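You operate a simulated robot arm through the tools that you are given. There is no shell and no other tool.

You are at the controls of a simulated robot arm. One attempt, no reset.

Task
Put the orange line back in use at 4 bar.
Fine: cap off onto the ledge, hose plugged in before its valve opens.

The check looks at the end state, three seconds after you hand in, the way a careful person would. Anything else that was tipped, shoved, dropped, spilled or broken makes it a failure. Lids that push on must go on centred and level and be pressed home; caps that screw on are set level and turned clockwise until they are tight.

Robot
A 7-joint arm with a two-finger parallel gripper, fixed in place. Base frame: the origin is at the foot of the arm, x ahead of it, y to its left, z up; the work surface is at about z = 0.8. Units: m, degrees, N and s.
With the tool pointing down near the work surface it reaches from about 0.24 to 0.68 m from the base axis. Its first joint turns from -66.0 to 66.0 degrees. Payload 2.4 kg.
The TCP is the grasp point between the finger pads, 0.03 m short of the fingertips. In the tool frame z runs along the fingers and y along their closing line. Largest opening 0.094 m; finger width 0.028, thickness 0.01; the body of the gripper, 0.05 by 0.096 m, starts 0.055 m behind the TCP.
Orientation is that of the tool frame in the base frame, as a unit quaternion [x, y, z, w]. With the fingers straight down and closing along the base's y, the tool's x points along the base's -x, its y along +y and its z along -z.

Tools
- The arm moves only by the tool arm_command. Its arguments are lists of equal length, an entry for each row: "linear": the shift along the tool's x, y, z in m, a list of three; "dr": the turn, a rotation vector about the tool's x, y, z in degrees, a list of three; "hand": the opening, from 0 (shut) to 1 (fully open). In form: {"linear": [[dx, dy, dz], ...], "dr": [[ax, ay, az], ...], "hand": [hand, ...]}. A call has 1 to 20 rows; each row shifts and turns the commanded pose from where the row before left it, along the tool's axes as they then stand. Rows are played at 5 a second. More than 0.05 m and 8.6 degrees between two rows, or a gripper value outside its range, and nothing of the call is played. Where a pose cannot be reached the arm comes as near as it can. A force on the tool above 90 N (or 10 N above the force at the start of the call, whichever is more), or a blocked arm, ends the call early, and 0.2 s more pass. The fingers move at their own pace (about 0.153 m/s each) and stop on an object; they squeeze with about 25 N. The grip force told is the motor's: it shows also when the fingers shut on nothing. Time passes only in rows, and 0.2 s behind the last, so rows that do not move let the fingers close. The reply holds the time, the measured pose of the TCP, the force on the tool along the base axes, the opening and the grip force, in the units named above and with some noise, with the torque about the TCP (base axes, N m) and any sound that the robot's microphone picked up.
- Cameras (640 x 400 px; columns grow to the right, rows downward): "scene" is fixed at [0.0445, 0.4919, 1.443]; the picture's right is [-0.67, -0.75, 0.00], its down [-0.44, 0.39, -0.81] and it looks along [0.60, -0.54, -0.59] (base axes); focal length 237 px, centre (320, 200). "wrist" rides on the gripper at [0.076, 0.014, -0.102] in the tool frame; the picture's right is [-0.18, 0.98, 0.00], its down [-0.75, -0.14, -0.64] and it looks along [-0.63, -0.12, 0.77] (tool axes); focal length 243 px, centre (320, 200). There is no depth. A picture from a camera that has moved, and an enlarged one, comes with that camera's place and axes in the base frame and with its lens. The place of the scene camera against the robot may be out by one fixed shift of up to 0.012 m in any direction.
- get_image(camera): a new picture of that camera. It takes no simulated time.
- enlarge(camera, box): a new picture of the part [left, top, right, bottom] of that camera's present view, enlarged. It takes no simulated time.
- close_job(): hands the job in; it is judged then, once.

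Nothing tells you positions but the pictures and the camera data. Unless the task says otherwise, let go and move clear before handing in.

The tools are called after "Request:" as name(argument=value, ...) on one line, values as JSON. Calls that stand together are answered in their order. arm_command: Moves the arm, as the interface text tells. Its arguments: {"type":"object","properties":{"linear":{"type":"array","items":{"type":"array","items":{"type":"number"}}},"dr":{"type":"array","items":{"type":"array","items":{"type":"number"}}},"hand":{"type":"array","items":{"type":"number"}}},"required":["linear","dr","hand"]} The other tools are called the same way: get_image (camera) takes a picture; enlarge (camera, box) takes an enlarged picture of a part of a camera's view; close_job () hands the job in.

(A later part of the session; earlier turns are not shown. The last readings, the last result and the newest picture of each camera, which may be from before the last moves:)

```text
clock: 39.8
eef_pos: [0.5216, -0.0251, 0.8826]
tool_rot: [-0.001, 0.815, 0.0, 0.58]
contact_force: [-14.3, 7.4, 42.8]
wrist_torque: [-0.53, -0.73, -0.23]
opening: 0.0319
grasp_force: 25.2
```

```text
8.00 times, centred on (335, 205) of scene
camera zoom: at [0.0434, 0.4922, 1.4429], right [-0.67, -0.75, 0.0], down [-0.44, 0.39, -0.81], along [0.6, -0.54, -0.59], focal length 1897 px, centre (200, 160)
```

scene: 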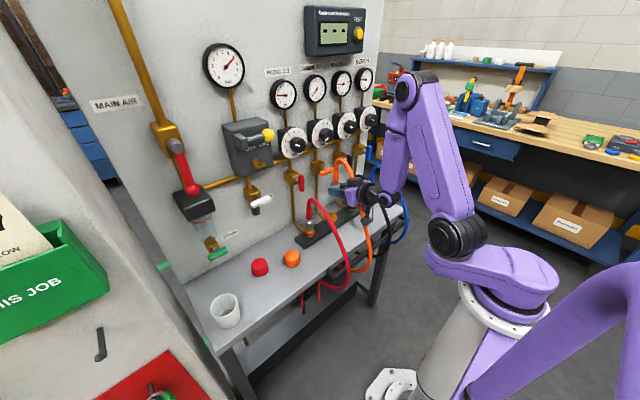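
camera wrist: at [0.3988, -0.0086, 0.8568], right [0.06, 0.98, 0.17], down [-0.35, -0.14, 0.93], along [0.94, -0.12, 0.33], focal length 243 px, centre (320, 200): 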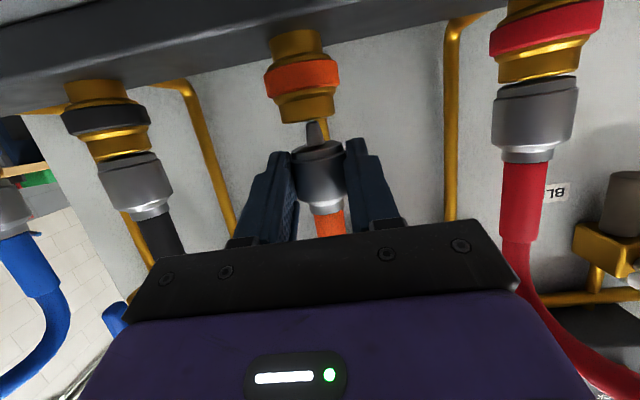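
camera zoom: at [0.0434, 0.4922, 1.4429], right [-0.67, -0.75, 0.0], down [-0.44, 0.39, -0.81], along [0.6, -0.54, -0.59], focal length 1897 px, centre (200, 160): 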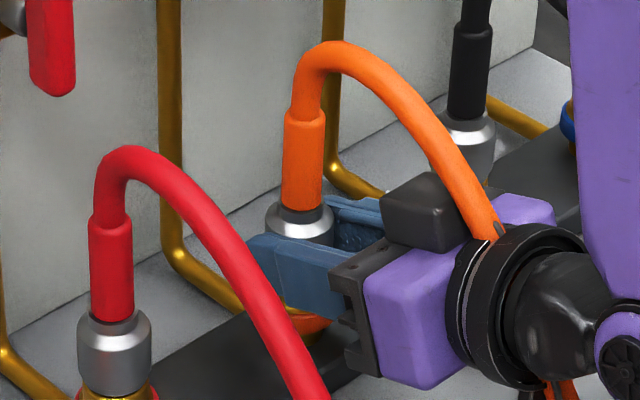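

42 N now and it's no longer advancing. I'll compare with how the red and black couplings are seated before pushing further.

Request:
enlarge(camera="wrist", box=[270, 90, 350, 150])

Request:
get_image(camera="wrist")

Request:
enlarge(camera="wrist", box=[60, 90, 200, 230])

Request:
enlarge(camera="wrist", box=[470, 0, 620, 150])

```text
6.67 times, centred on (310, 120) of wrist
camera zoom: at [0.3996, -0.0096, 0.8437], right [0.06, 0.98, 0.17], down [-0.36, -0.14, 0.92], along [0.93, -0.12, 0.35], focal length 1618 px, centre (387, 733)
```

zoom: 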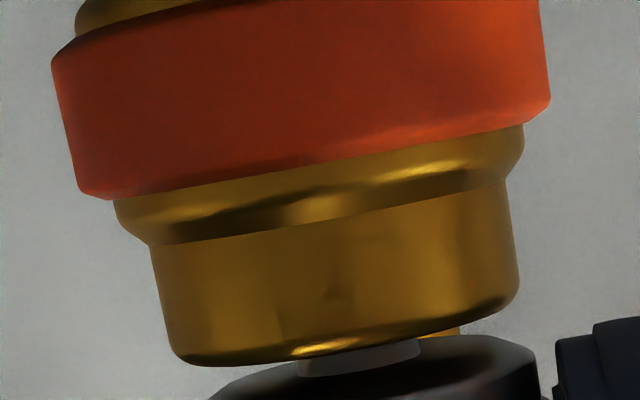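

```text
taken
camera wrist: at [0.3996, -0.0096, 0.8437], right [0.06, 0.98, 0.17], down [-0.36, -0.14, 0.92], along [0.93, -0.12, 0.35], focal length 243 px, centre (320, 200)
```

wrist: 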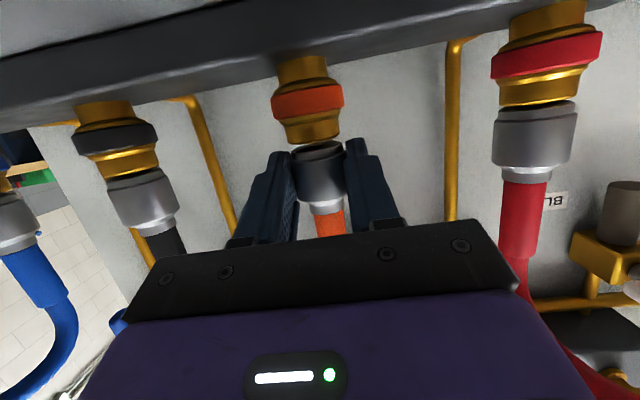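

```text
2.86 times, centred on (130, 160) of wrist
camera zoom: at [0.3996, -0.0096, 0.8437], right [0.06, 0.98, 0.17], down [-0.36, -0.14, 0.92], along [0.93, -0.12, 0.35], focal length 693 px, centre (863, 314)
```

zoom: 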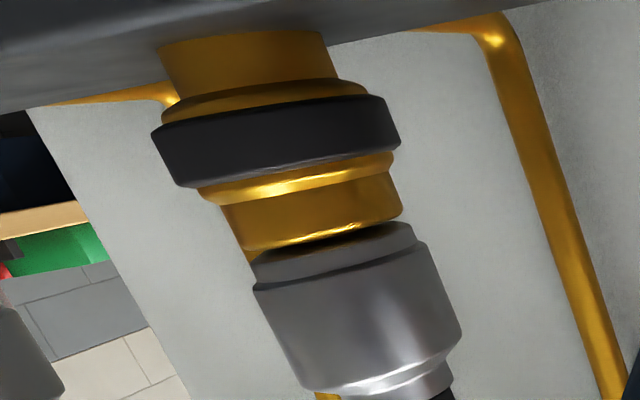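

```text
2.67 times, centred on (545, 75) of wrist
camera zoom: at [0.3996, -0.0096, 0.8437], right [0.06, 0.98, 0.17], down [-0.36, -0.14, 0.92], along [0.93, -0.12, 0.35], focal length 647 px, centre (-280, 533)
```

zoom: 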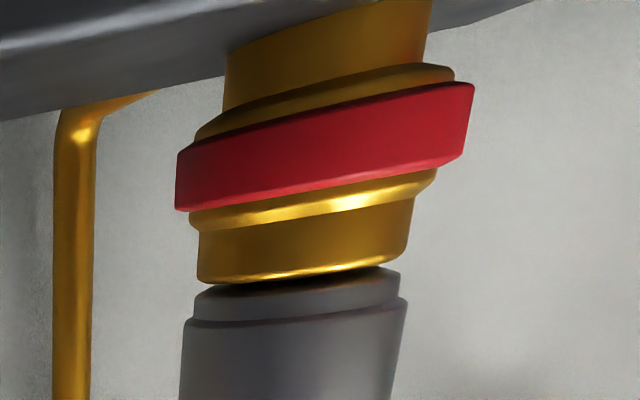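

The neighbours are seated with the collar face right at the rim, and mine has about 2 mm to go. The load has pitched the tool about 1°, cocking the nipple, so I'll level it by +1°, shift +0.4 mm in y, and press a bit more.

Request:
arm_command(linear=[[0, 0.0004, 0], [0.00094, 0, 0.00034], [0, 0, 0]], dr=[[0, 1.0, 0], [0, 0.2, 0], [0, 0, 0]], hand=[0.15, 0.15, 0.15])

Request:
enlarge(camera="wrist", box=[270, 90, 350, 150])

```text
clock: 40.6
eef_pos: [0.5219, -0.025, 0.8791]
tool_rot: [0.0, 0.823, 0.0, 0.568]
contact_force: [-6.8, 3.8, 27.2]
wrist_torque: [0.07, -0.53, 0.06]
opening: 0.032
grasp_force: 25.0
heard: snap
```

```text
6.67 times, centred on (310, 120) of wrist
camera zoom: at [0.3988, -0.0097, 0.843], right [0.07, 0.98, 0.17], down [-0.33, -0.14, 0.93], along [0.94, -0.12, 0.32], focal length 1618 px, centre (387, 733)
```

zoom: 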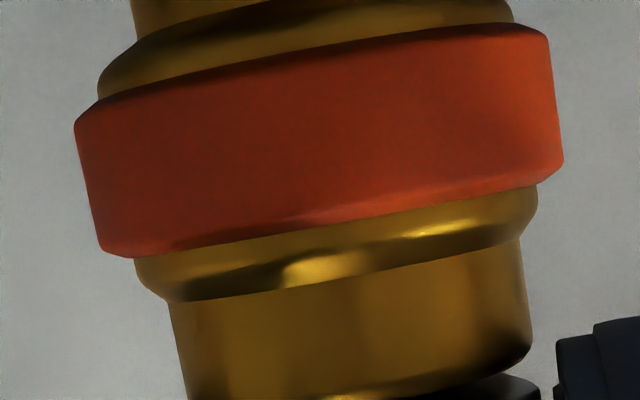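

A snap was heard and the plug dropped about 3.5 mm. I'll look to confirm it's seated like the others.

Request:
get_image(camera="wrist")

Request:
enlarge(camera="wrist", box=[250, 80, 370, 200])

Request:
enlarge(camera="scene", box=[300, 170, 380, 250])

```text
taken
camera wrist: at [0.3988, -0.0097, 0.843], right [0.07, 0.98, 0.17], down [-0.33, -0.14, 0.93], along [0.94, -0.12, 0.32], focal length 243 px, centre (320, 200)
```

wrist: 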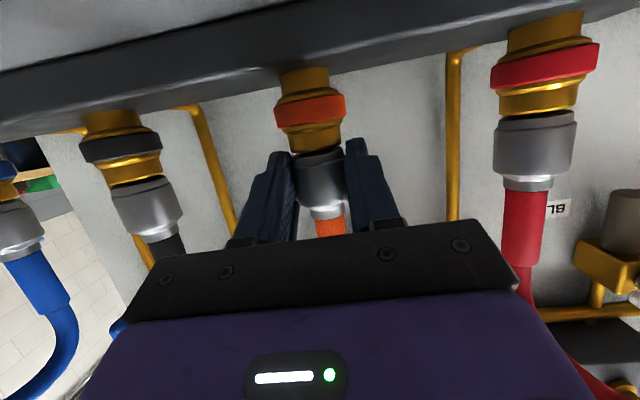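

```text
3.33 times, centred on (310, 140) of wrist
camera zoom: at [0.3988, -0.0097, 0.843], right [0.07, 0.98, 0.17], down [-0.33, -0.14, 0.93], along [0.94, -0.12, 0.32], focal length 809 px, centre (353, 400)
```

zoom: 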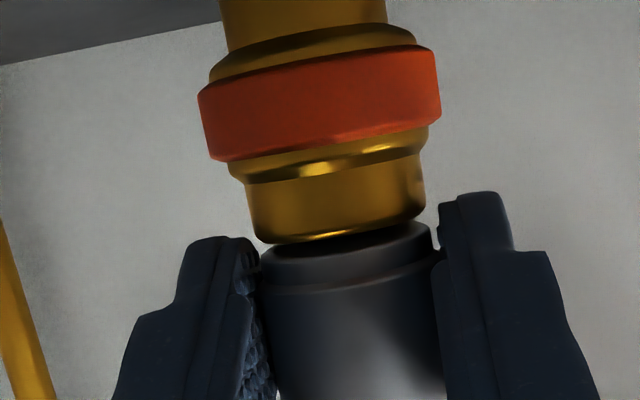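

```text
5.00 times, centred on (340, 210) of scene
camera zoom: at [0.0438, 0.4921, 1.4429], right [-0.67, -0.75, 0.0], down [-0.44, 0.39, -0.81], along [0.6, -0.54, -0.59], focal length 1185 px, centre (220, 150)
```

zoom: 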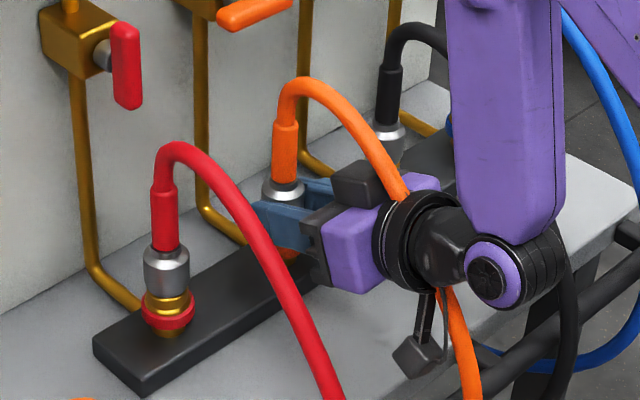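

The collar face now sits at the rim just like the red and black ones. I'll take the press off by about 2.5 mm and open the fingers.

Request:
arm_command(linear=[[-0.0014, 0, -0.0005], [-0.0009, 0, -0.0004], [0, 0, 0]], dr=[[0, 0, 0], [0, 0, 0], [0, 0, 0]], hand=[0.15, 0.15, 0.15])

```text
clock: 41.4
eef_pos: [0.5197, -0.0244, 0.8789]
tool_rot: [0.001, 0.826, -0.001, 0.563]
contact_force: [6.9, -2.4, -2.3]
wrist_torque: [-0.03, -0.08, -0.01]
opening: 0.0321
grasp_force: 24.9
heard: snap
```

Another snap was heard as I eased off, so I need to check that the plug is still seated.

Request:
enlarge(camera="wrist", box=[250, 80, 370, 200])

Request:
enlarge(camera="scene", box=[300, 170, 380, 250])

Request:
enlarge(camera="scene", box=[190, 30, 390, 160])

```text
3.33 times, centred on (310, 140) of wrist
camera zoom: at [0.397, -0.0096, 0.8442], right [0.07, 0.98, 0.17], down [-0.32, -0.14, 0.94], along [0.94, -0.12, 0.31], focal length 809 px, centre (353, 400)
```

zoom: 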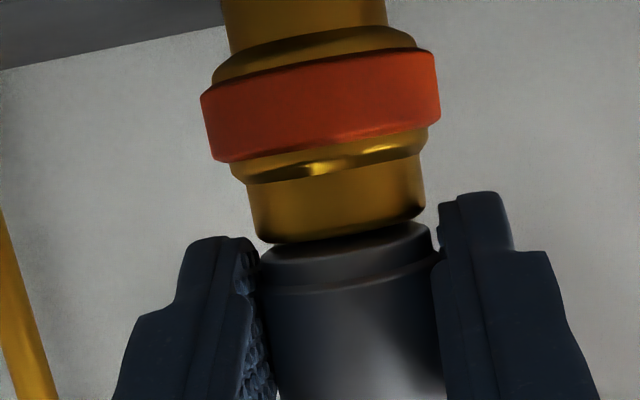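

```text
5.00 times, centred on (340, 210) of scene
camera zoom: at [0.0447, 0.4919, 1.443], right [-0.67, -0.75, 0.0], down [-0.44, 0.39, -0.81], along [0.6, -0.54, -0.59], focal length 1185 px, centre (220, 150)
```

zoom: 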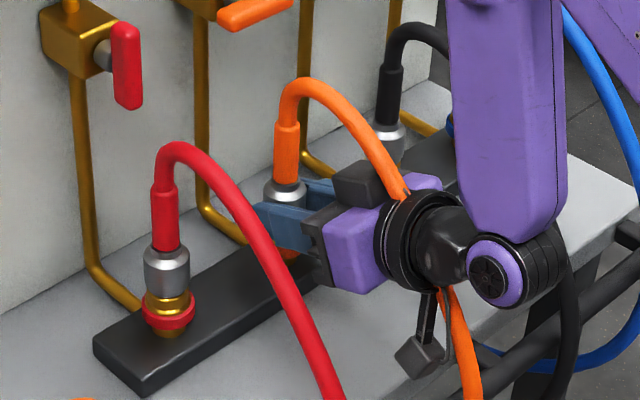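

```text
3.08 times, centred on (290, 95) of scene
camera zoom: at [0.0447, 0.4919, 1.443], right [-0.67, -0.75, 0.0], down [-0.44, 0.39, -0.81], along [0.6, -0.54, -0.59], focal length 730 px, centre (412, 523)
```

zoom: 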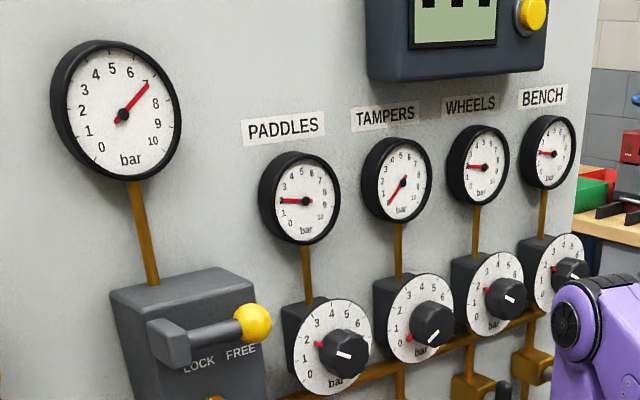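

It still looks seated, but I'll confirm with a light upward tug of about 1.5 mm and read the force.

Request:
arm_command(linear=[[-0.0014, 0, -0.0005], [0, 0, 0]], dr=[[0, 0, 0], [0, 0, 0]], hand=[0.15, 0.15])

Request:
enlarge(camera="wrist", box=[250, 80, 370, 200])

```text
clock: 42.0
eef_pos: [0.521, -0.0258, 0.8798]
tool_rot: [0.001, 0.825, 0.0, 0.565]
contact_force: [-0.2, -1.3, -0.8]
wrist_torque: [-0.02, 0.07, 0.01]
opening: 0.032
grasp_force: 24.9
```

```text
3.33 times, centred on (310, 140) of wrist
camera zoom: at [0.3967, -0.0095, 0.8461], right [0.07, 0.98, 0.17], down [-0.32, -0.14, 0.94], along [0.94, -0.12, 0.31], focal length 809 px, centre (353, 400)
```

zoom: 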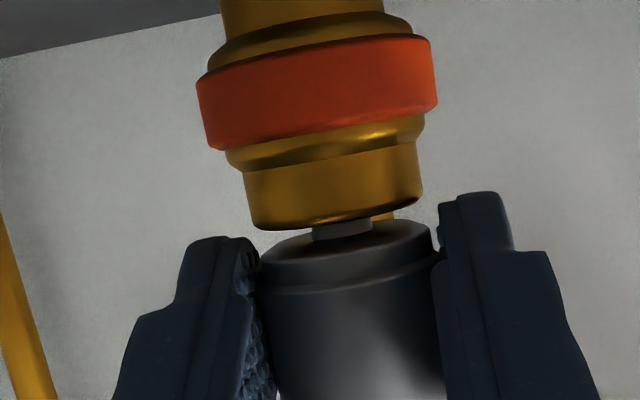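

The tug pulled it back out: pulling back on the collar releases the latch. So I'll press it home again and this time open the fingers while still pressing slightly down.

Request:
arm_command(linear=[[0.00141, 0, 0.00051], [0.00141, 0, 0.00051], [0.00122, 0, 0.00044], [0, 0, 0]], dr=[[0, 0, 0], [0, 0, 0], [0, 0, 0], [0, 0, 0]], hand=[0.15, 0.15, 0.15, 0.15])

Request:
enlarge(camera="wrist", box=[250, 80, 370, 200])

```text
clock: 43.0
eef_pos: [0.5211, -0.0263, 0.8772]
tool_rot: [0.0, 0.823, 0.0, 0.567]
contact_force: [-5.5, 1.3, 14.8]
wrist_torque: [0.02, 0.03, 0.03]
opening: 0.0322
grasp_force: 24.9
```

```text
3.33 times, centred on (310, 140) of wrist
camera zoom: at [0.398, -0.0101, 0.8423], right [0.06, 0.98, 0.17], down [-0.33, -0.14, 0.93], along [0.94, -0.12, 0.32], focal length 809 px, centre (353, 400)
```

zoom: 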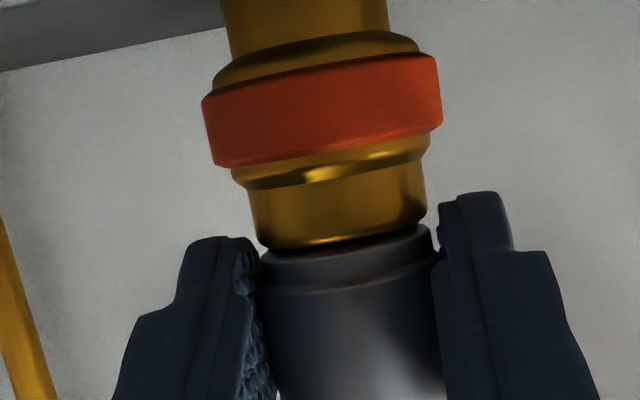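

It's deep, but no snap yet at 15 N. Pressing a bit more.

Request:
arm_command(linear=[[0.00094, 0, 0.00034], [0.00094, 0, 0.00034], [0, 0, 0]], dr=[[0, 0.3, 0], [0, 0.3, 0], [0, 0, 0]], hand=[0.15, 0.15, 0.15])

Request:
enlarge(camera="wrist", box=[250, 80, 370, 200])

```text
clock: 43.8
eef_pos: [0.5218, -0.0254, 0.877]
tool_rot: [0.0, 0.825, 0.0, 0.565]
contact_force: [-4.1, 1.7, 27.5]
wrist_torque: [0.11, -0.49, 0.01]
opening: 0.0319
grasp_force: 25.0
```

```text
3.33 times, centred on (310, 140) of wrist
camera zoom: at [0.3983, -0.01, 0.8417], right [0.07, 0.98, 0.17], down [-0.33, -0.14, 0.93], along [0.94, -0.12, 0.31], focal length 809 px, centre (353, 400)
```

zoom: 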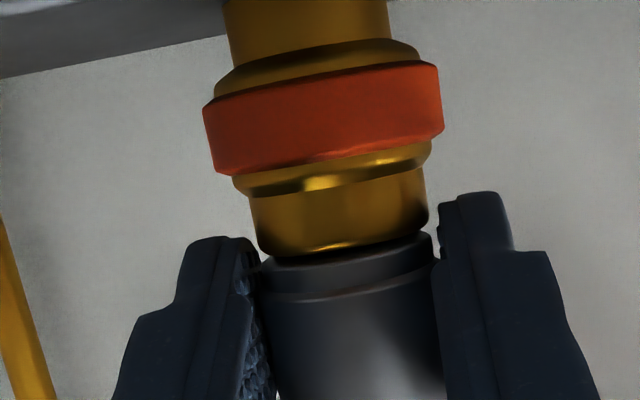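

No snap yet at 27 N, and the plug is slipping slightly in the pads. I'll press a little more and then reassess the grip.

Request:
arm_command(linear=[[0.00094, 0, 0.00034], [0.00094, 0, 0.00034], [0, 0, 0]], dr=[[0, 0.3, 0], [0, 0.3, 0], [0, 0, 0]], hand=[0.1, 0.1, 0.1])

Request:
enlarge(camera="wrist", box=[250, 80, 370, 200])

```text
clock: 44.6
eef_pos: [0.5225, -0.0256, 0.8746]
tool_rot: [0.001, 0.828, -0.002, 0.561]
contact_force: [4.9, 0.5, 26.7]
wrist_torque: [0.03, -0.64, 0.0]
opening: 0.0321
grasp_force: 24.5
```

```text
3.33 times, centred on (310, 140) of wrist
camera zoom: at [0.3981, -0.0099, 0.8414], right [0.07, 0.98, 0.17], down [-0.32, -0.14, 0.94], along [0.95, -0.12, 0.3], focal length 809 px, centre (353, 400)
```

zoom: 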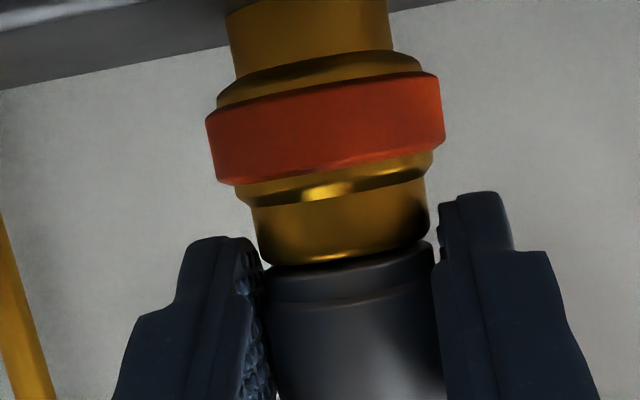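

The pads slip at about 27 N, so the collar grip can't deliver the force the latch needs. I'll let go with the plug standing in its socket, then regrip above the collar so the fingers bear down on its shoulder.

Request:
arm_command(linear=[[-0.0012, 0, -0.0004], [0, 0, 0], [0, 0, 0], [0, 0, 0], [0, 0, 0]], dr=[[0, 0, 0], [0, 0, 0], [0, 0, 0], [0, 0, 0], [0, 0, 0]], hand=[0.1, 0.35, 0.5, 0.65, 0.65])

Request:
get_image(camera="wrist")

Request:
enlarge(camera="scene", box=[300, 170, 380, 250])

```text
clock: 45.8
eef_pos: [0.5212, -0.0246, 0.874]
tool_rot: [0.0, 0.831, 0.0, 0.556]
contact_force: [0.5, 0.9, -0.2]
wrist_torque: [-0.03, 0.02, -0.01]
opening: 0.061
grasp_force: 0.2
```

```text
taken
camera wrist: at [0.3968, -0.0095, 0.842], right [0.07, 0.98, 0.17], down [-0.31, -0.14, 0.94], along [0.95, -0.12, 0.29], focal length 243 px, centre (320, 200)
```

wrist: 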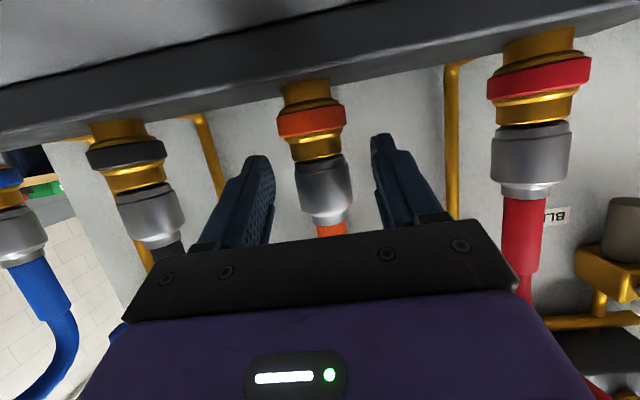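

```text
5.00 times, centred on (340, 210) of scene
camera zoom: at [0.0445, 0.4919, 1.443], right [-0.67, -0.75, 0.0], down [-0.44, 0.39, -0.81], along [0.6, -0.54, -0.59], focal length 1185 px, centre (220, 150)
```

zoom: 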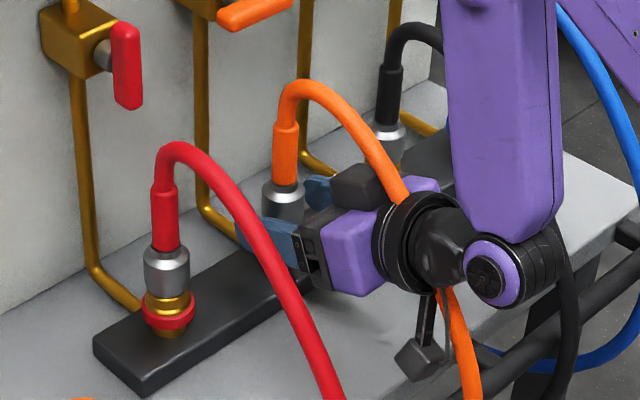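

The plug stands upright in the socket. I'll compare its seating closely with the red one.

Request:
enlarge(camera="wrist", box=[270, 80, 380, 240])

Request:
enlarge(camera="wrist", box=[475, 50, 605, 210])

Request:
enlarge(camera="wrist", box=[70, 100, 200, 260])

```text
2.50 times, centred on (325, 160) of wrist
camera zoom: at [0.3968, -0.0095, 0.842], right [0.07, 0.98, 0.17], down [-0.31, -0.14, 0.94], along [0.95, -0.12, 0.29], focal length 606 px, centre (308, 300)
```

zoom: 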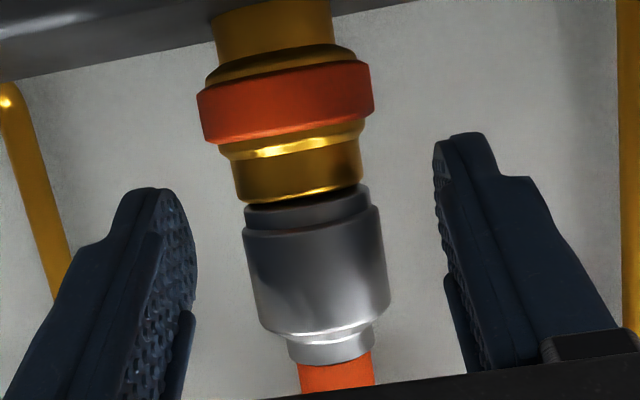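

```text
2.50 times, centred on (540, 130) of wrist
camera zoom: at [0.3968, -0.0095, 0.842], right [0.07, 0.98, 0.17], down [-0.31, -0.14, 0.94], along [0.95, -0.12, 0.29], focal length 606 px, centre (-230, 375)
```

zoom: 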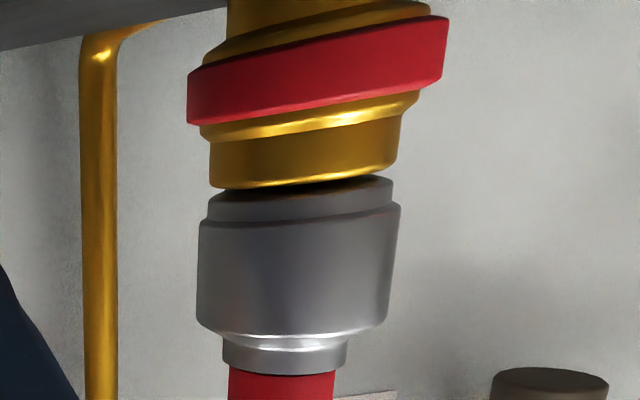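

```text
2.50 times, centred on (135, 180) of wrist
camera zoom: at [0.3968, -0.0095, 0.842], right [0.07, 0.98, 0.17], down [-0.31, -0.14, 0.94], along [0.95, -0.12, 0.29], focal length 606 px, centre (782, 250)
```

zoom: 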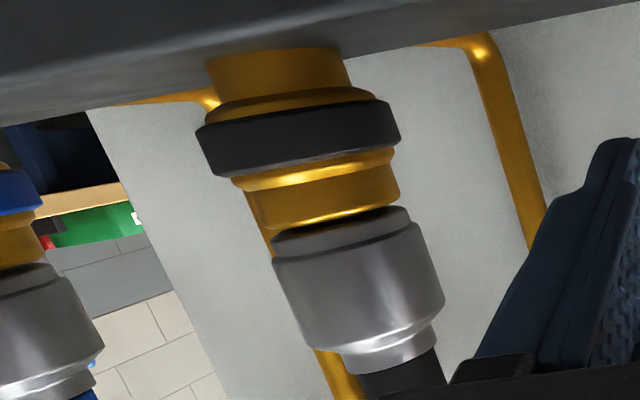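

Its seating depth matches the red and black ones, but I'm not sure the latch is engaged. I'll back the fingers off, go to an 80° tilt and come in just above the collar to press on its shoulder.

Request:
arm_command(linear=[[0, 0, -0.03], [0, 0, -0.035], [0, 0, -0.035], [0, 0, 0], [0, 0, 0], [0, 0, 0]], dr=[[0, 0, 0], [0, 0, 0], [0, 0, 0], [0, -6.2, 0], [0, -6.2, 0], [0, 0, 0]], hand=[0.65, 0.65, 0.65, 0.65, 0.65, 0.65])

Request:
get_image(camera="wrist")

Request:
get_image(camera="scene")

Request:
enlarge(camera="scene", box=[300, 150, 380, 240])

```text
clock: 47.2
eef_pos: [0.4272, -0.0253, 0.9127]
tool_rot: [-0.001, 0.766, 0.001, 0.643]
contact_force: [-0.4, -0.4, -0.4]
wrist_torque: [0.03, 0.04, 0.0]
opening: 0.0614
grasp_force: 0.0
```

```text
taken
camera wrist: at [0.3131, -0.0104, 0.8549], right [0.03, 0.98, 0.18], down [-0.5, -0.14, 0.85], along [0.86, -0.12, 0.49], focal length 243 px, centre (320, 200)
```

wrist: 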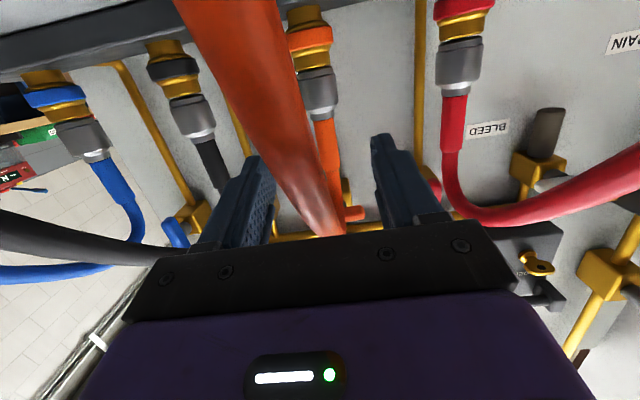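

```text
taken
```

scene: 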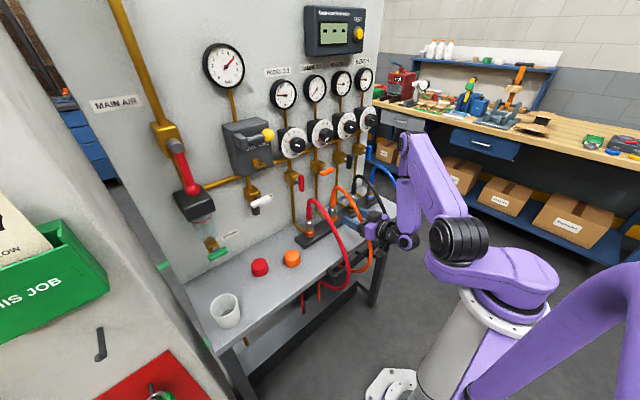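

```text
4.44 times, centred on (340, 195) of scene
camera zoom: at [0.0445, 0.4919, 1.443], right [-0.67, -0.75, 0.0], down [-0.44, 0.39, -0.81], along [0.6, -0.54, -0.59], focal length 1054 px, centre (231, 222)
```

zoom: 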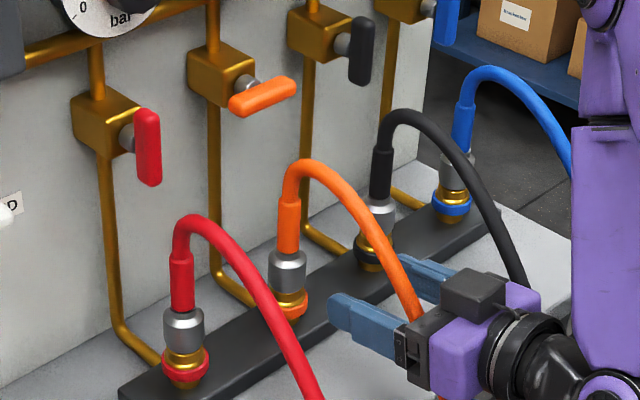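

The plug stands like its neighbours. I'll zoom in from the scene camera to compare seat depth.

Request:
enlarge(camera="scene", box=[322, 195, 352, 225])

Request:
enlarge(camera="scene", box=[295, 210, 335, 250])

Request:
enlarge(camera="scene", box=[340, 180, 370, 215])

Request:
enlarge(camera="wrist", box=[270, 0, 370, 120])

Request:
enlarge(camera="wrist", box=[420, 0, 520, 120])

```text
13.33 times, centred on (337, 210) of scene
camera zoom: at [0.0445, 0.4919, 1.443], right [-0.67, -0.75, 0.0], down [-0.44, 0.39, -0.81], along [0.6, -0.54, -0.59], focal length 3161 px, centre (93, 67)
```

zoom: 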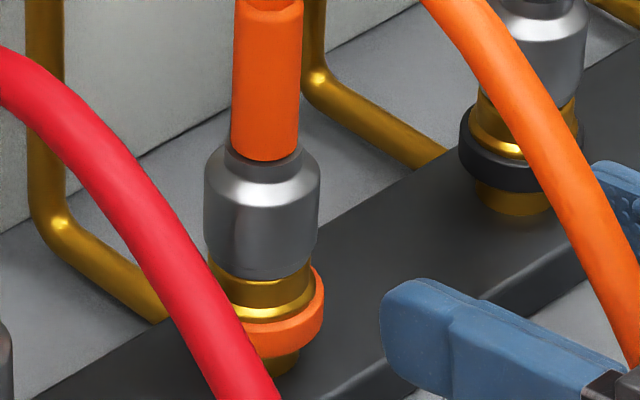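

```text
10.00 times, centred on (315, 230) of scene
camera zoom: at [0.0445, 0.4919, 1.443], right [-0.67, -0.75, 0.0], down [-0.44, 0.39, -0.81], along [0.6, -0.54, -0.59], focal length 2371 px, centre (370, -100)
```

zoom: 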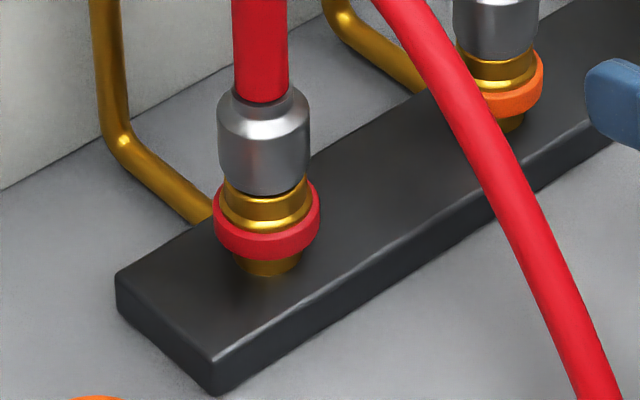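

```text
11.43 times, centred on (355, 198) of scene
camera zoom: at [0.0445, 0.4919, 1.443], right [-0.67, -0.75, 0.0], down [-0.44, 0.39, -0.81], along [0.6, -0.54, -0.59], focal length 2710 px, centre (-80, 229)
```

zoom: 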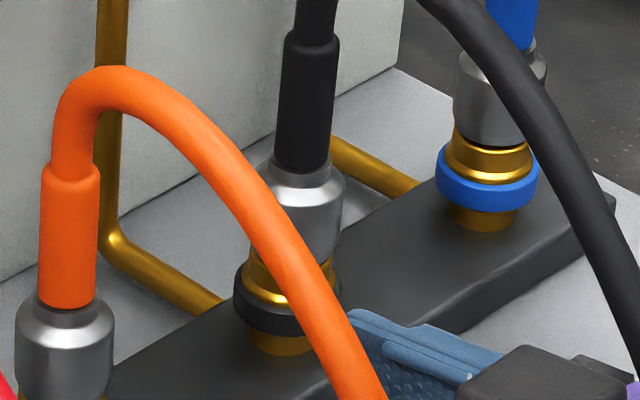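

```text
3.33 times, centred on (320, 60) of wrist
camera zoom: at [0.3131, -0.0104, 0.8549], right [0.03, 0.98, 0.18], down [-0.5, -0.14, 0.85], along [0.86, -0.12, 0.49], focal length 809 px, centre (320, 667)
```

zoom: 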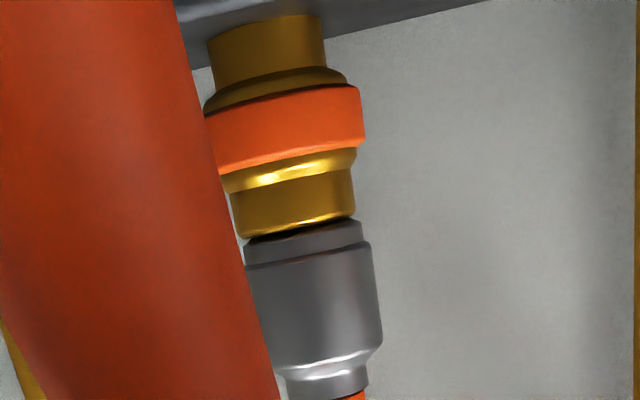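

```text
3.33 times, centred on (470, 60) of wrist
camera zoom: at [0.3131, -0.0104, 0.8549], right [0.03, 0.98, 0.18], down [-0.5, -0.14, 0.85], along [0.86, -0.12, 0.49], focal length 809 px, centre (-180, 667)
```

zoom: 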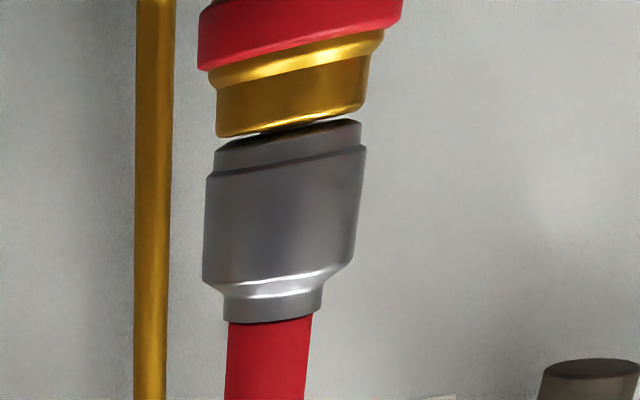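

Seat depth looks about equal to the red one, but I want the latch confirmed. The collar's shoulder is at z ≈ 0.890, so I'll advance the open fingers around the neck just above it.

Request:
arm_command(linear=[[-0.006, 0.0002, 0.034], [-0.006, 0.0002, 0.034], [-0.0058, 0, 0.0333], [0, 0, 0]], dr=[[0, 0, 0], [0, 0, 0], [0, 0, 0], [0, 0, 0]], hand=[0.65, 0.65, 0.65, 0.65])

Request:
get_image(camera="wrist")

Request:
enlarge(camera="scene", box=[310, 180, 360, 230])

```text
clock: 48.2
eef_pos: [0.5305, -0.0263, 0.9124]
tool_rot: [-0.001, 0.766, 0.001, 0.642]
contact_force: [0.4, -0.2, -0.2]
wrist_torque: [0.03, -0.03, 0.01]
opening: 0.0611
grasp_force: 0.0
```

```text
taken
camera wrist: at [0.4159, -0.0105, 0.8541], right [0.03, 0.98, 0.18], down [-0.5, -0.14, 0.85], along [0.86, -0.12, 0.49], focal length 243 px, centre (320, 200)
```

wrist: 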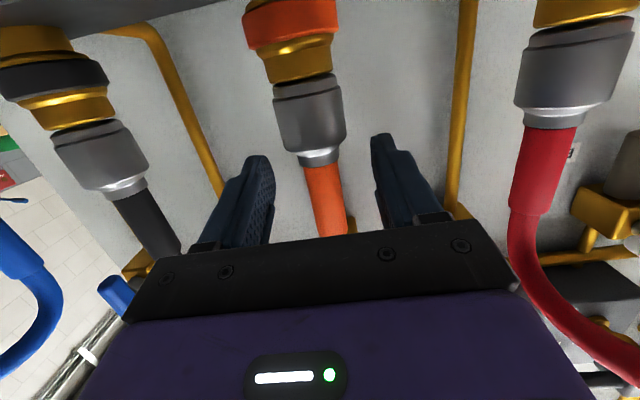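

```text
8.00 times, centred on (335, 205) of scene
camera zoom: at [0.0445, 0.492, 1.443], right [-0.67, -0.75, 0.0], down [-0.44, 0.39, -0.81], along [0.6, -0.54, -0.59], focal length 1897 px, centre (200, 160)
```

zoom: 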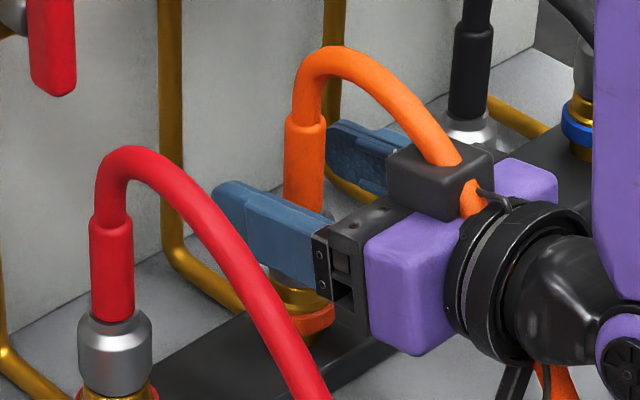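

The fingers straddle the neck just above the collar. Closing on the neck.

Request:
arm_command(linear=[[0, 0, 0], [0, 0, 0], [0, 0, 0], [0, 0, 0]], dr=[[0, 0, 0], [0, 0, 0], [0, 0, 0], [0, 0, 0]], hand=[0.4, 0.2, 0.05, 0.05])

Request:
get_image(camera="wrist")

Request:
enlarge(camera="wrist", box=[230, 0, 400, 240])

```text
clock: 49.2
eef_pos: [0.5303, -0.0255, 0.9127]
tool_rot: [0.0, 0.766, 0.0, 0.643]
contact_force: [0.1, 0.7, 1.2]
wrist_torque: [0.04, -0.03, 0.08]
opening: 0.0175
grasp_force: 25.3
```

```text
taken
camera wrist: at [0.4155, -0.0106, 0.8541], right [0.03, 0.98, 0.18], down [-0.5, -0.14, 0.85], along [0.86, -0.12, 0.49], focal length 243 px, centre (320, 200)
```

wrist: 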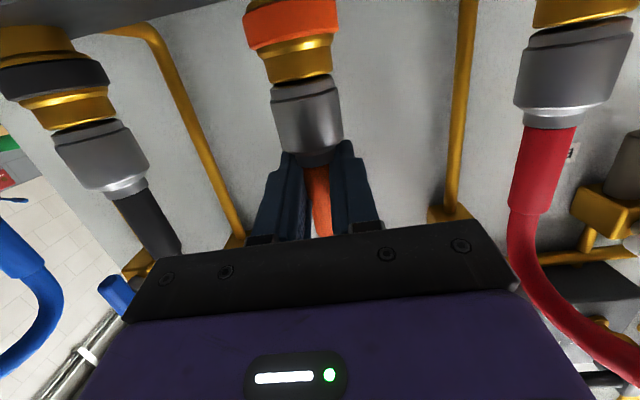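

```text
1.67 times, centred on (315, 120) of wrist
camera zoom: at [0.4155, -0.0106, 0.8541], right [0.03, 0.98, 0.18], down [-0.5, -0.14, 0.85], along [0.86, -0.12, 0.49], focal length 404 px, centre (328, 333)
```

zoom: 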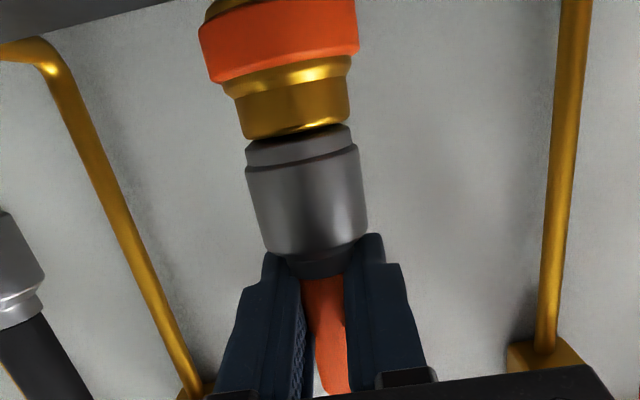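

Holding the sleeve at 0.0175 m. Now pressing straight down in small steps, listening for the snap.

Request:
arm_command(linear=[[0.00148, 0, 0.00026], [0.00148, 0, 0.00026], [0, 0, 0]], dr=[[0, 0, 0], [0, 0, 0], [0, 0, 0]], hand=[0.05, 0.05, 0.05])

Request:
enlarge(camera="wrist", box=[230, 0, 400, 240])

```text
clock: 50.0
eef_pos: [0.5295, -0.0247, 0.9116]
tool_rot: [0.001, 0.763, -0.002, 0.647]
contact_force: [-7.9, -3.6, 26.7]
wrist_torque: [-0.23, -0.18, -0.08]
opening: 0.0177
grasp_force: 25.2
```

```text
1.67 times, centred on (315, 120) of wrist
camera zoom: at [0.4173, -0.0101, 0.8521], right [0.03, 0.98, 0.18], down [-0.51, -0.14, 0.85], along [0.86, -0.12, 0.5], focal length 404 px, centre (328, 333)
```

zoom: 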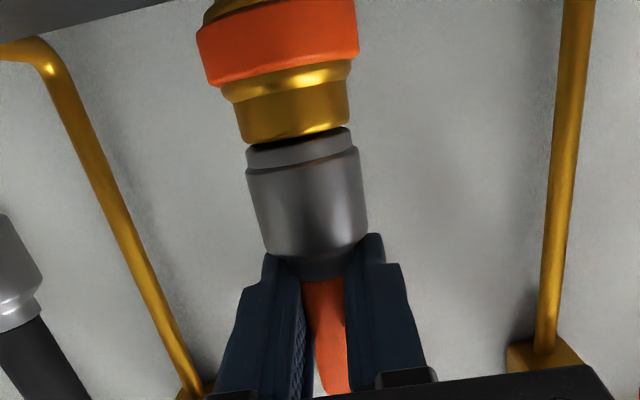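

27 N with no slip. Continuing, with a small pitch correction to keep it vertical under load.

Request:
arm_command(linear=[[0.00148, 0, 0.00026], [0.00099, 0, 0.00017], [0, 0, 0]], dr=[[0, 0.6, 0], [0, 0.4, 0], [0, 0, 0]], hand=[0.05, 0.05, 0.05])

Request:
enlarge(camera="wrist", box=[230, 0, 400, 240])

```text
clock: 50.8
eef_pos: [0.5318, -0.0255, 0.9118]
tool_rot: [0.001, 0.766, -0.003, 0.643]
contact_force: [-1.6, -8.6, 35.0]
wrist_torque: [-0.4, -0.72, -0.19]
opening: 0.0177
grasp_force: 25.0
```

```text
1.67 times, centred on (315, 120) of wrist
camera zoom: at [0.4173, -0.0098, 0.8531], right [0.04, 0.98, 0.18], down [-0.5, -0.14, 0.85], along [0.86, -0.12, 0.49], focal length 404 px, centre (328, 333)
```

zoom: 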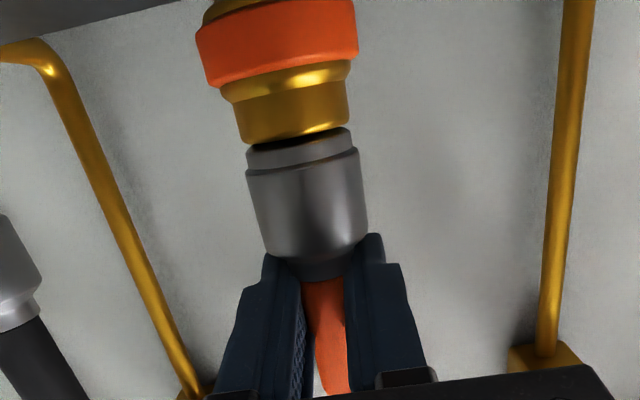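

35 N and solid, no snap. I'll correct the small side load (-y) and press up to about 50 N.

Request:
arm_command(linear=[[0.00099, -0.0006, 0.00017], [0.00099, -0.0003, 0.00017], [0, 0, 0]], dr=[[0, 0.2, 0], [0, 0.2, 0], [0, 0, 0]], hand=[0.05, 0.05, 0.05])

Request:
enlarge(camera="wrist", box=[230, 0, 400, 240])

```text
clock: 51.6
eef_pos: [0.532, -0.0254, 0.9101]
tool_rot: [-0.001, 0.767, -0.001, 0.642]
contact_force: [-15.5, -6.9, 48.9]
wrist_torque: [-0.3, -0.34, -0.15]
opening: 0.0176
grasp_force: 25.3
```

```text
1.67 times, centred on (315, 120) of wrist
camera zoom: at [0.4177, -0.0099, 0.8533], right [0.03, 0.98, 0.18], down [-0.5, -0.14, 0.85], along [0.87, -0.12, 0.49], focal length 404 px, centre (328, 333)
```

zoom: 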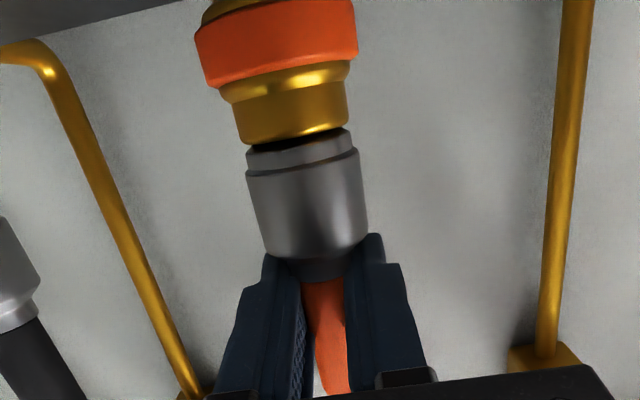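

49 N, firmly bottomed, and no snap — it may already be latched from the earlier press. I'll relax the load and then tug lightly by the sleeve, which doesn't touch the collar, to find out.

Request:
arm_command(linear=[[-0.002, 0.0004, -0.00035], [-0.0015, 0.0003, -0.00026], [-0.001, 0, -0.00017], [0, 0, 0]], dr=[[0, -0.5, 0], [0, -0.5, 0], [0, -0.4, 0], [0, 0, 0]], hand=[0.05, 0.05, 0.05, 0.05])

Request:
enlarge(camera="wrist", box=[230, 0, 400, 240])

```text
clock: 52.6
eef_pos: [0.5324, -0.0256, 0.9115]
tool_rot: [-0.001, 0.763, 0.0, 0.646]
contact_force: [6.2, -8.8, 19.6]
wrist_torque: [-0.39, -0.77, -0.2]
opening: 0.0177
grasp_force: 25.5
```

```text
1.67 times, centred on (315, 120) of wrist
camera zoom: at [0.4176, -0.0093, 0.8522], right [0.03, 0.98, 0.18], down [-0.51, -0.14, 0.85], along [0.86, -0.12, 0.5], focal length 404 px, centre (328, 333)
```

zoom: 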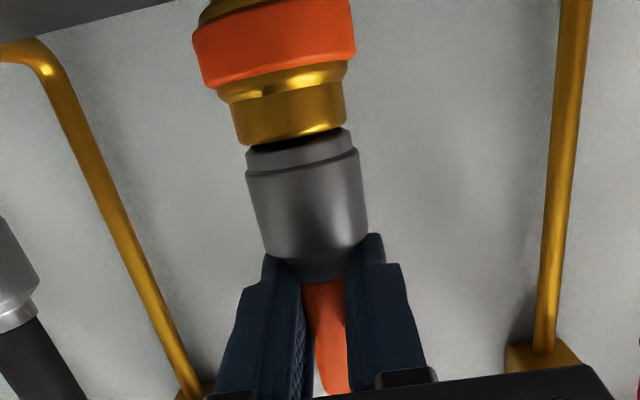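

Request:
arm_command(linear=[[-0.001, -0.0007, -0.00017], [-0.001, 0, -0.00017], [0, 0, 0]], dr=[[0, 0, 0], [0, 0, 0], [0, 0, 0]], hand=[0.05, 0.05, 0.05])

Request:
enlarge(camera="wrist", box=[230, 0, 400, 240])

```text
clock: 53.4
eef_pos: [0.5304, -0.0228, 0.9112]
tool_rot: [-0.002, 0.766, 0.003, 0.642]
contact_force: [2.0, 1.7, 9.4]
wrist_torque: [0.11, -0.35, 0.06]
opening: 0.0176
grasp_force: 24.9
```

```text
1.67 times, centred on (315, 120) of wrist
camera zoom: at [0.4157, -0.0089, 0.8538], right [0.03, 0.98, 0.18], down [-0.5, -0.14, 0.85], along [0.87, -0.12, 0.49], focal length 404 px, centre (328, 333)
```

zoom: 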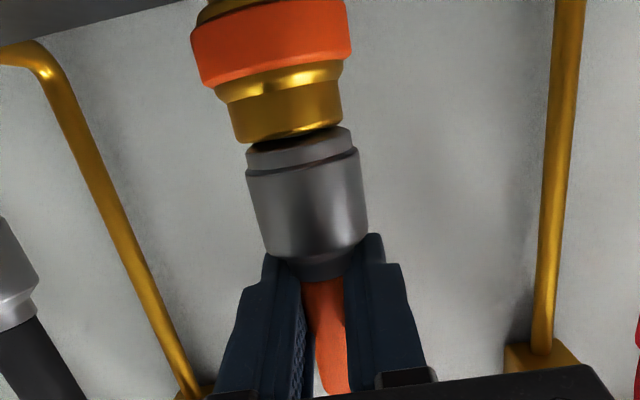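

Request:
arm_command(linear=[[-0.001, 0, -0.00017], [0, 0, 0]], dr=[[0, 0, 0], [0, 0, 0]], hand=[0.05, 0.05])

Request:
enlarge(camera="wrist", box=[230, 0, 400, 240])

Request:
enlarge(camera="scene", box=[310, 180, 360, 230])

```text
clock: 54.0
eef_pos: [0.5303, -0.0245, 0.9124]
tool_rot: [0.0, 0.767, 0.0, 0.641]
contact_force: [-0.3, 0.1, 0.8]
wrist_torque: [-0.05, 0.01, 0.0]
opening: 0.0174
grasp_force: 25.1
```

```text
1.67 times, centred on (315, 120) of wrist
camera zoom: at [0.4159, -0.01, 0.8551], right [0.03, 0.98, 0.18], down [-0.5, -0.14, 0.86], along [0.87, -0.12, 0.48], focal length 404 px, centre (328, 333)
```

zoom: 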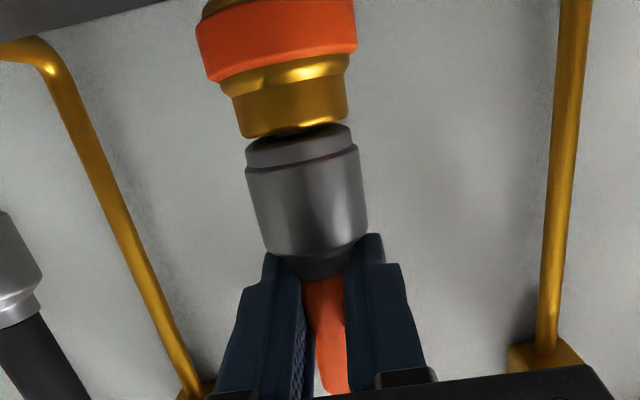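

```text
8.00 times, centred on (335, 205) of scene
camera zoom: at [0.0445, 0.4919, 1.443], right [-0.67, -0.75, 0.0], down [-0.44, 0.39, -0.81], along [0.6, -0.54, -0.59], focal length 1897 px, centre (200, 160)
```

zoom: 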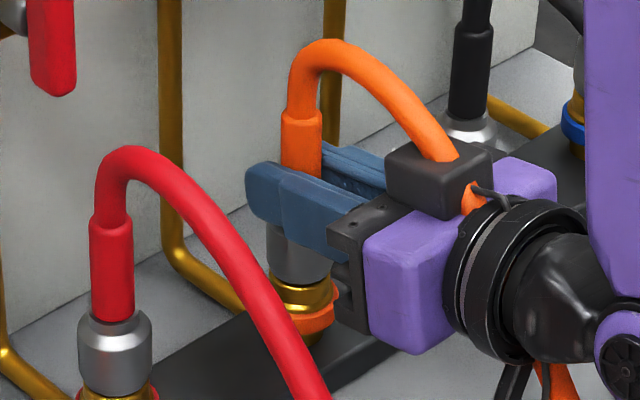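

Force is zero now. A light upward tug by the sleeve to see if it's latched.

Request:
arm_command(linear=[[-0.001, 0, -0.00017], [0, 0, 0]], dr=[[0, 0, 0], [0, 0, 0]], hand=[0.05, 0.05])

Request:
enlarge(camera="wrist", box=[230, 0, 400, 240])

```text
clock: 54.6
eef_pos: [0.5312, -0.0259, 0.9154]
tool_rot: [0.0, 0.766, 0.0, 0.643]
contact_force: [0.0, 0.0, 0.0]
wrist_torque: [-0.01, 0.03, 0.01]
opening: 0.0155
grasp_force: 25.3
```

```text
1.67 times, centred on (315, 120) of wrist
camera zoom: at [0.4165, -0.0105, 0.8564], right [0.03, 0.98, 0.18], down [-0.5, -0.14, 0.85], along [0.86, -0.12, 0.49], focal length 404 px, centre (328, 333)
```

zoom: 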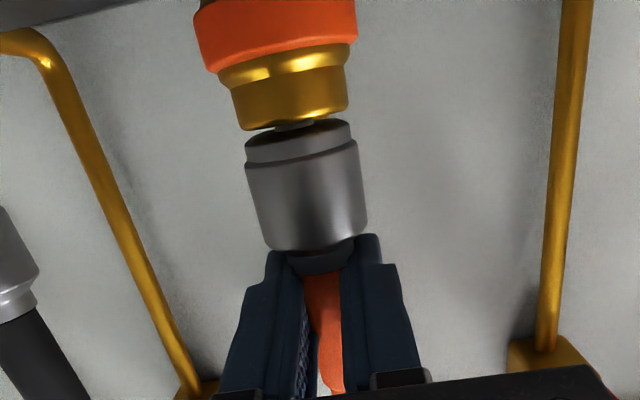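

It isn't latched; it lifts out freely. My guess is that after the earlier release it must be drawn out fully before it can latch again. I'll set it down, let go, and regrip it properly by the collar at 70°.

Request:
arm_command(linear=[[0.0015, 0, 0.00026], [0.001, 0, 0.00017], [0, 0, 0], [0, 0, 0], [0, 0, 0], [0, 0, 0]], dr=[[0, 0, 0], [0, 0, 0], [0, 0, 0], [0, 0, 0], [0, 0, 0], [0, 0, 0]], hand=[0.05, 0.05, 0.05, 0.3, 0.6, 0.6])

Request:
get_image(camera="wrist")

Request:
enlarge(camera="scene", box=[310, 180, 360, 230])

```text
clock: 56.0
eef_pos: [0.5304, -0.0262, 0.9096]
tool_rot: [0.0, 0.767, 0.0, 0.642]
contact_force: [-0.3, 0.3, -0.2]
wrist_torque: [-0.01, 0.05, -0.02]
opening: 0.0562
grasp_force: 0.1
```

```text
taken
camera wrist: at [0.4162, -0.0099, 0.8528], right [0.03, 0.98, 0.18], down [-0.5, -0.14, 0.85], along [0.87, -0.12, 0.49], focal length 243 px, centre (320, 200)
```

wrist: 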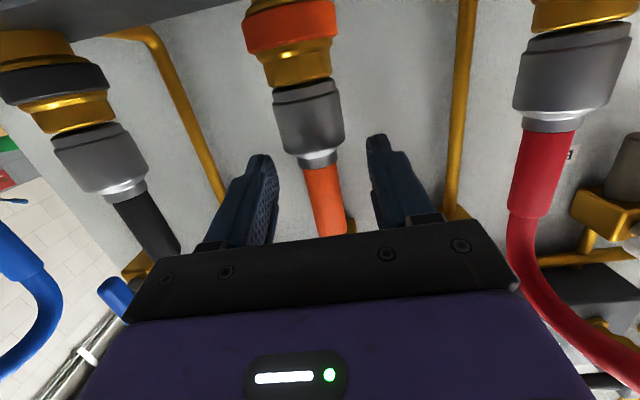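

```text
8.00 times, centred on (335, 205) of scene
camera zoom: at [0.0445, 0.4919, 1.443], right [-0.67, -0.75, 0.0], down [-0.44, 0.39, -0.81], along [0.6, -0.54, -0.59], focal length 1897 px, centre (200, 160)
```

zoom: 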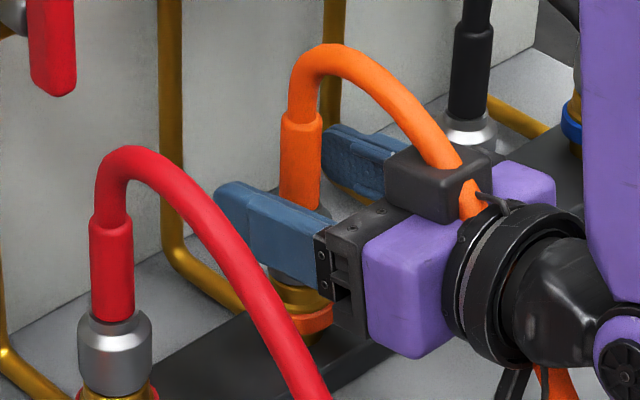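

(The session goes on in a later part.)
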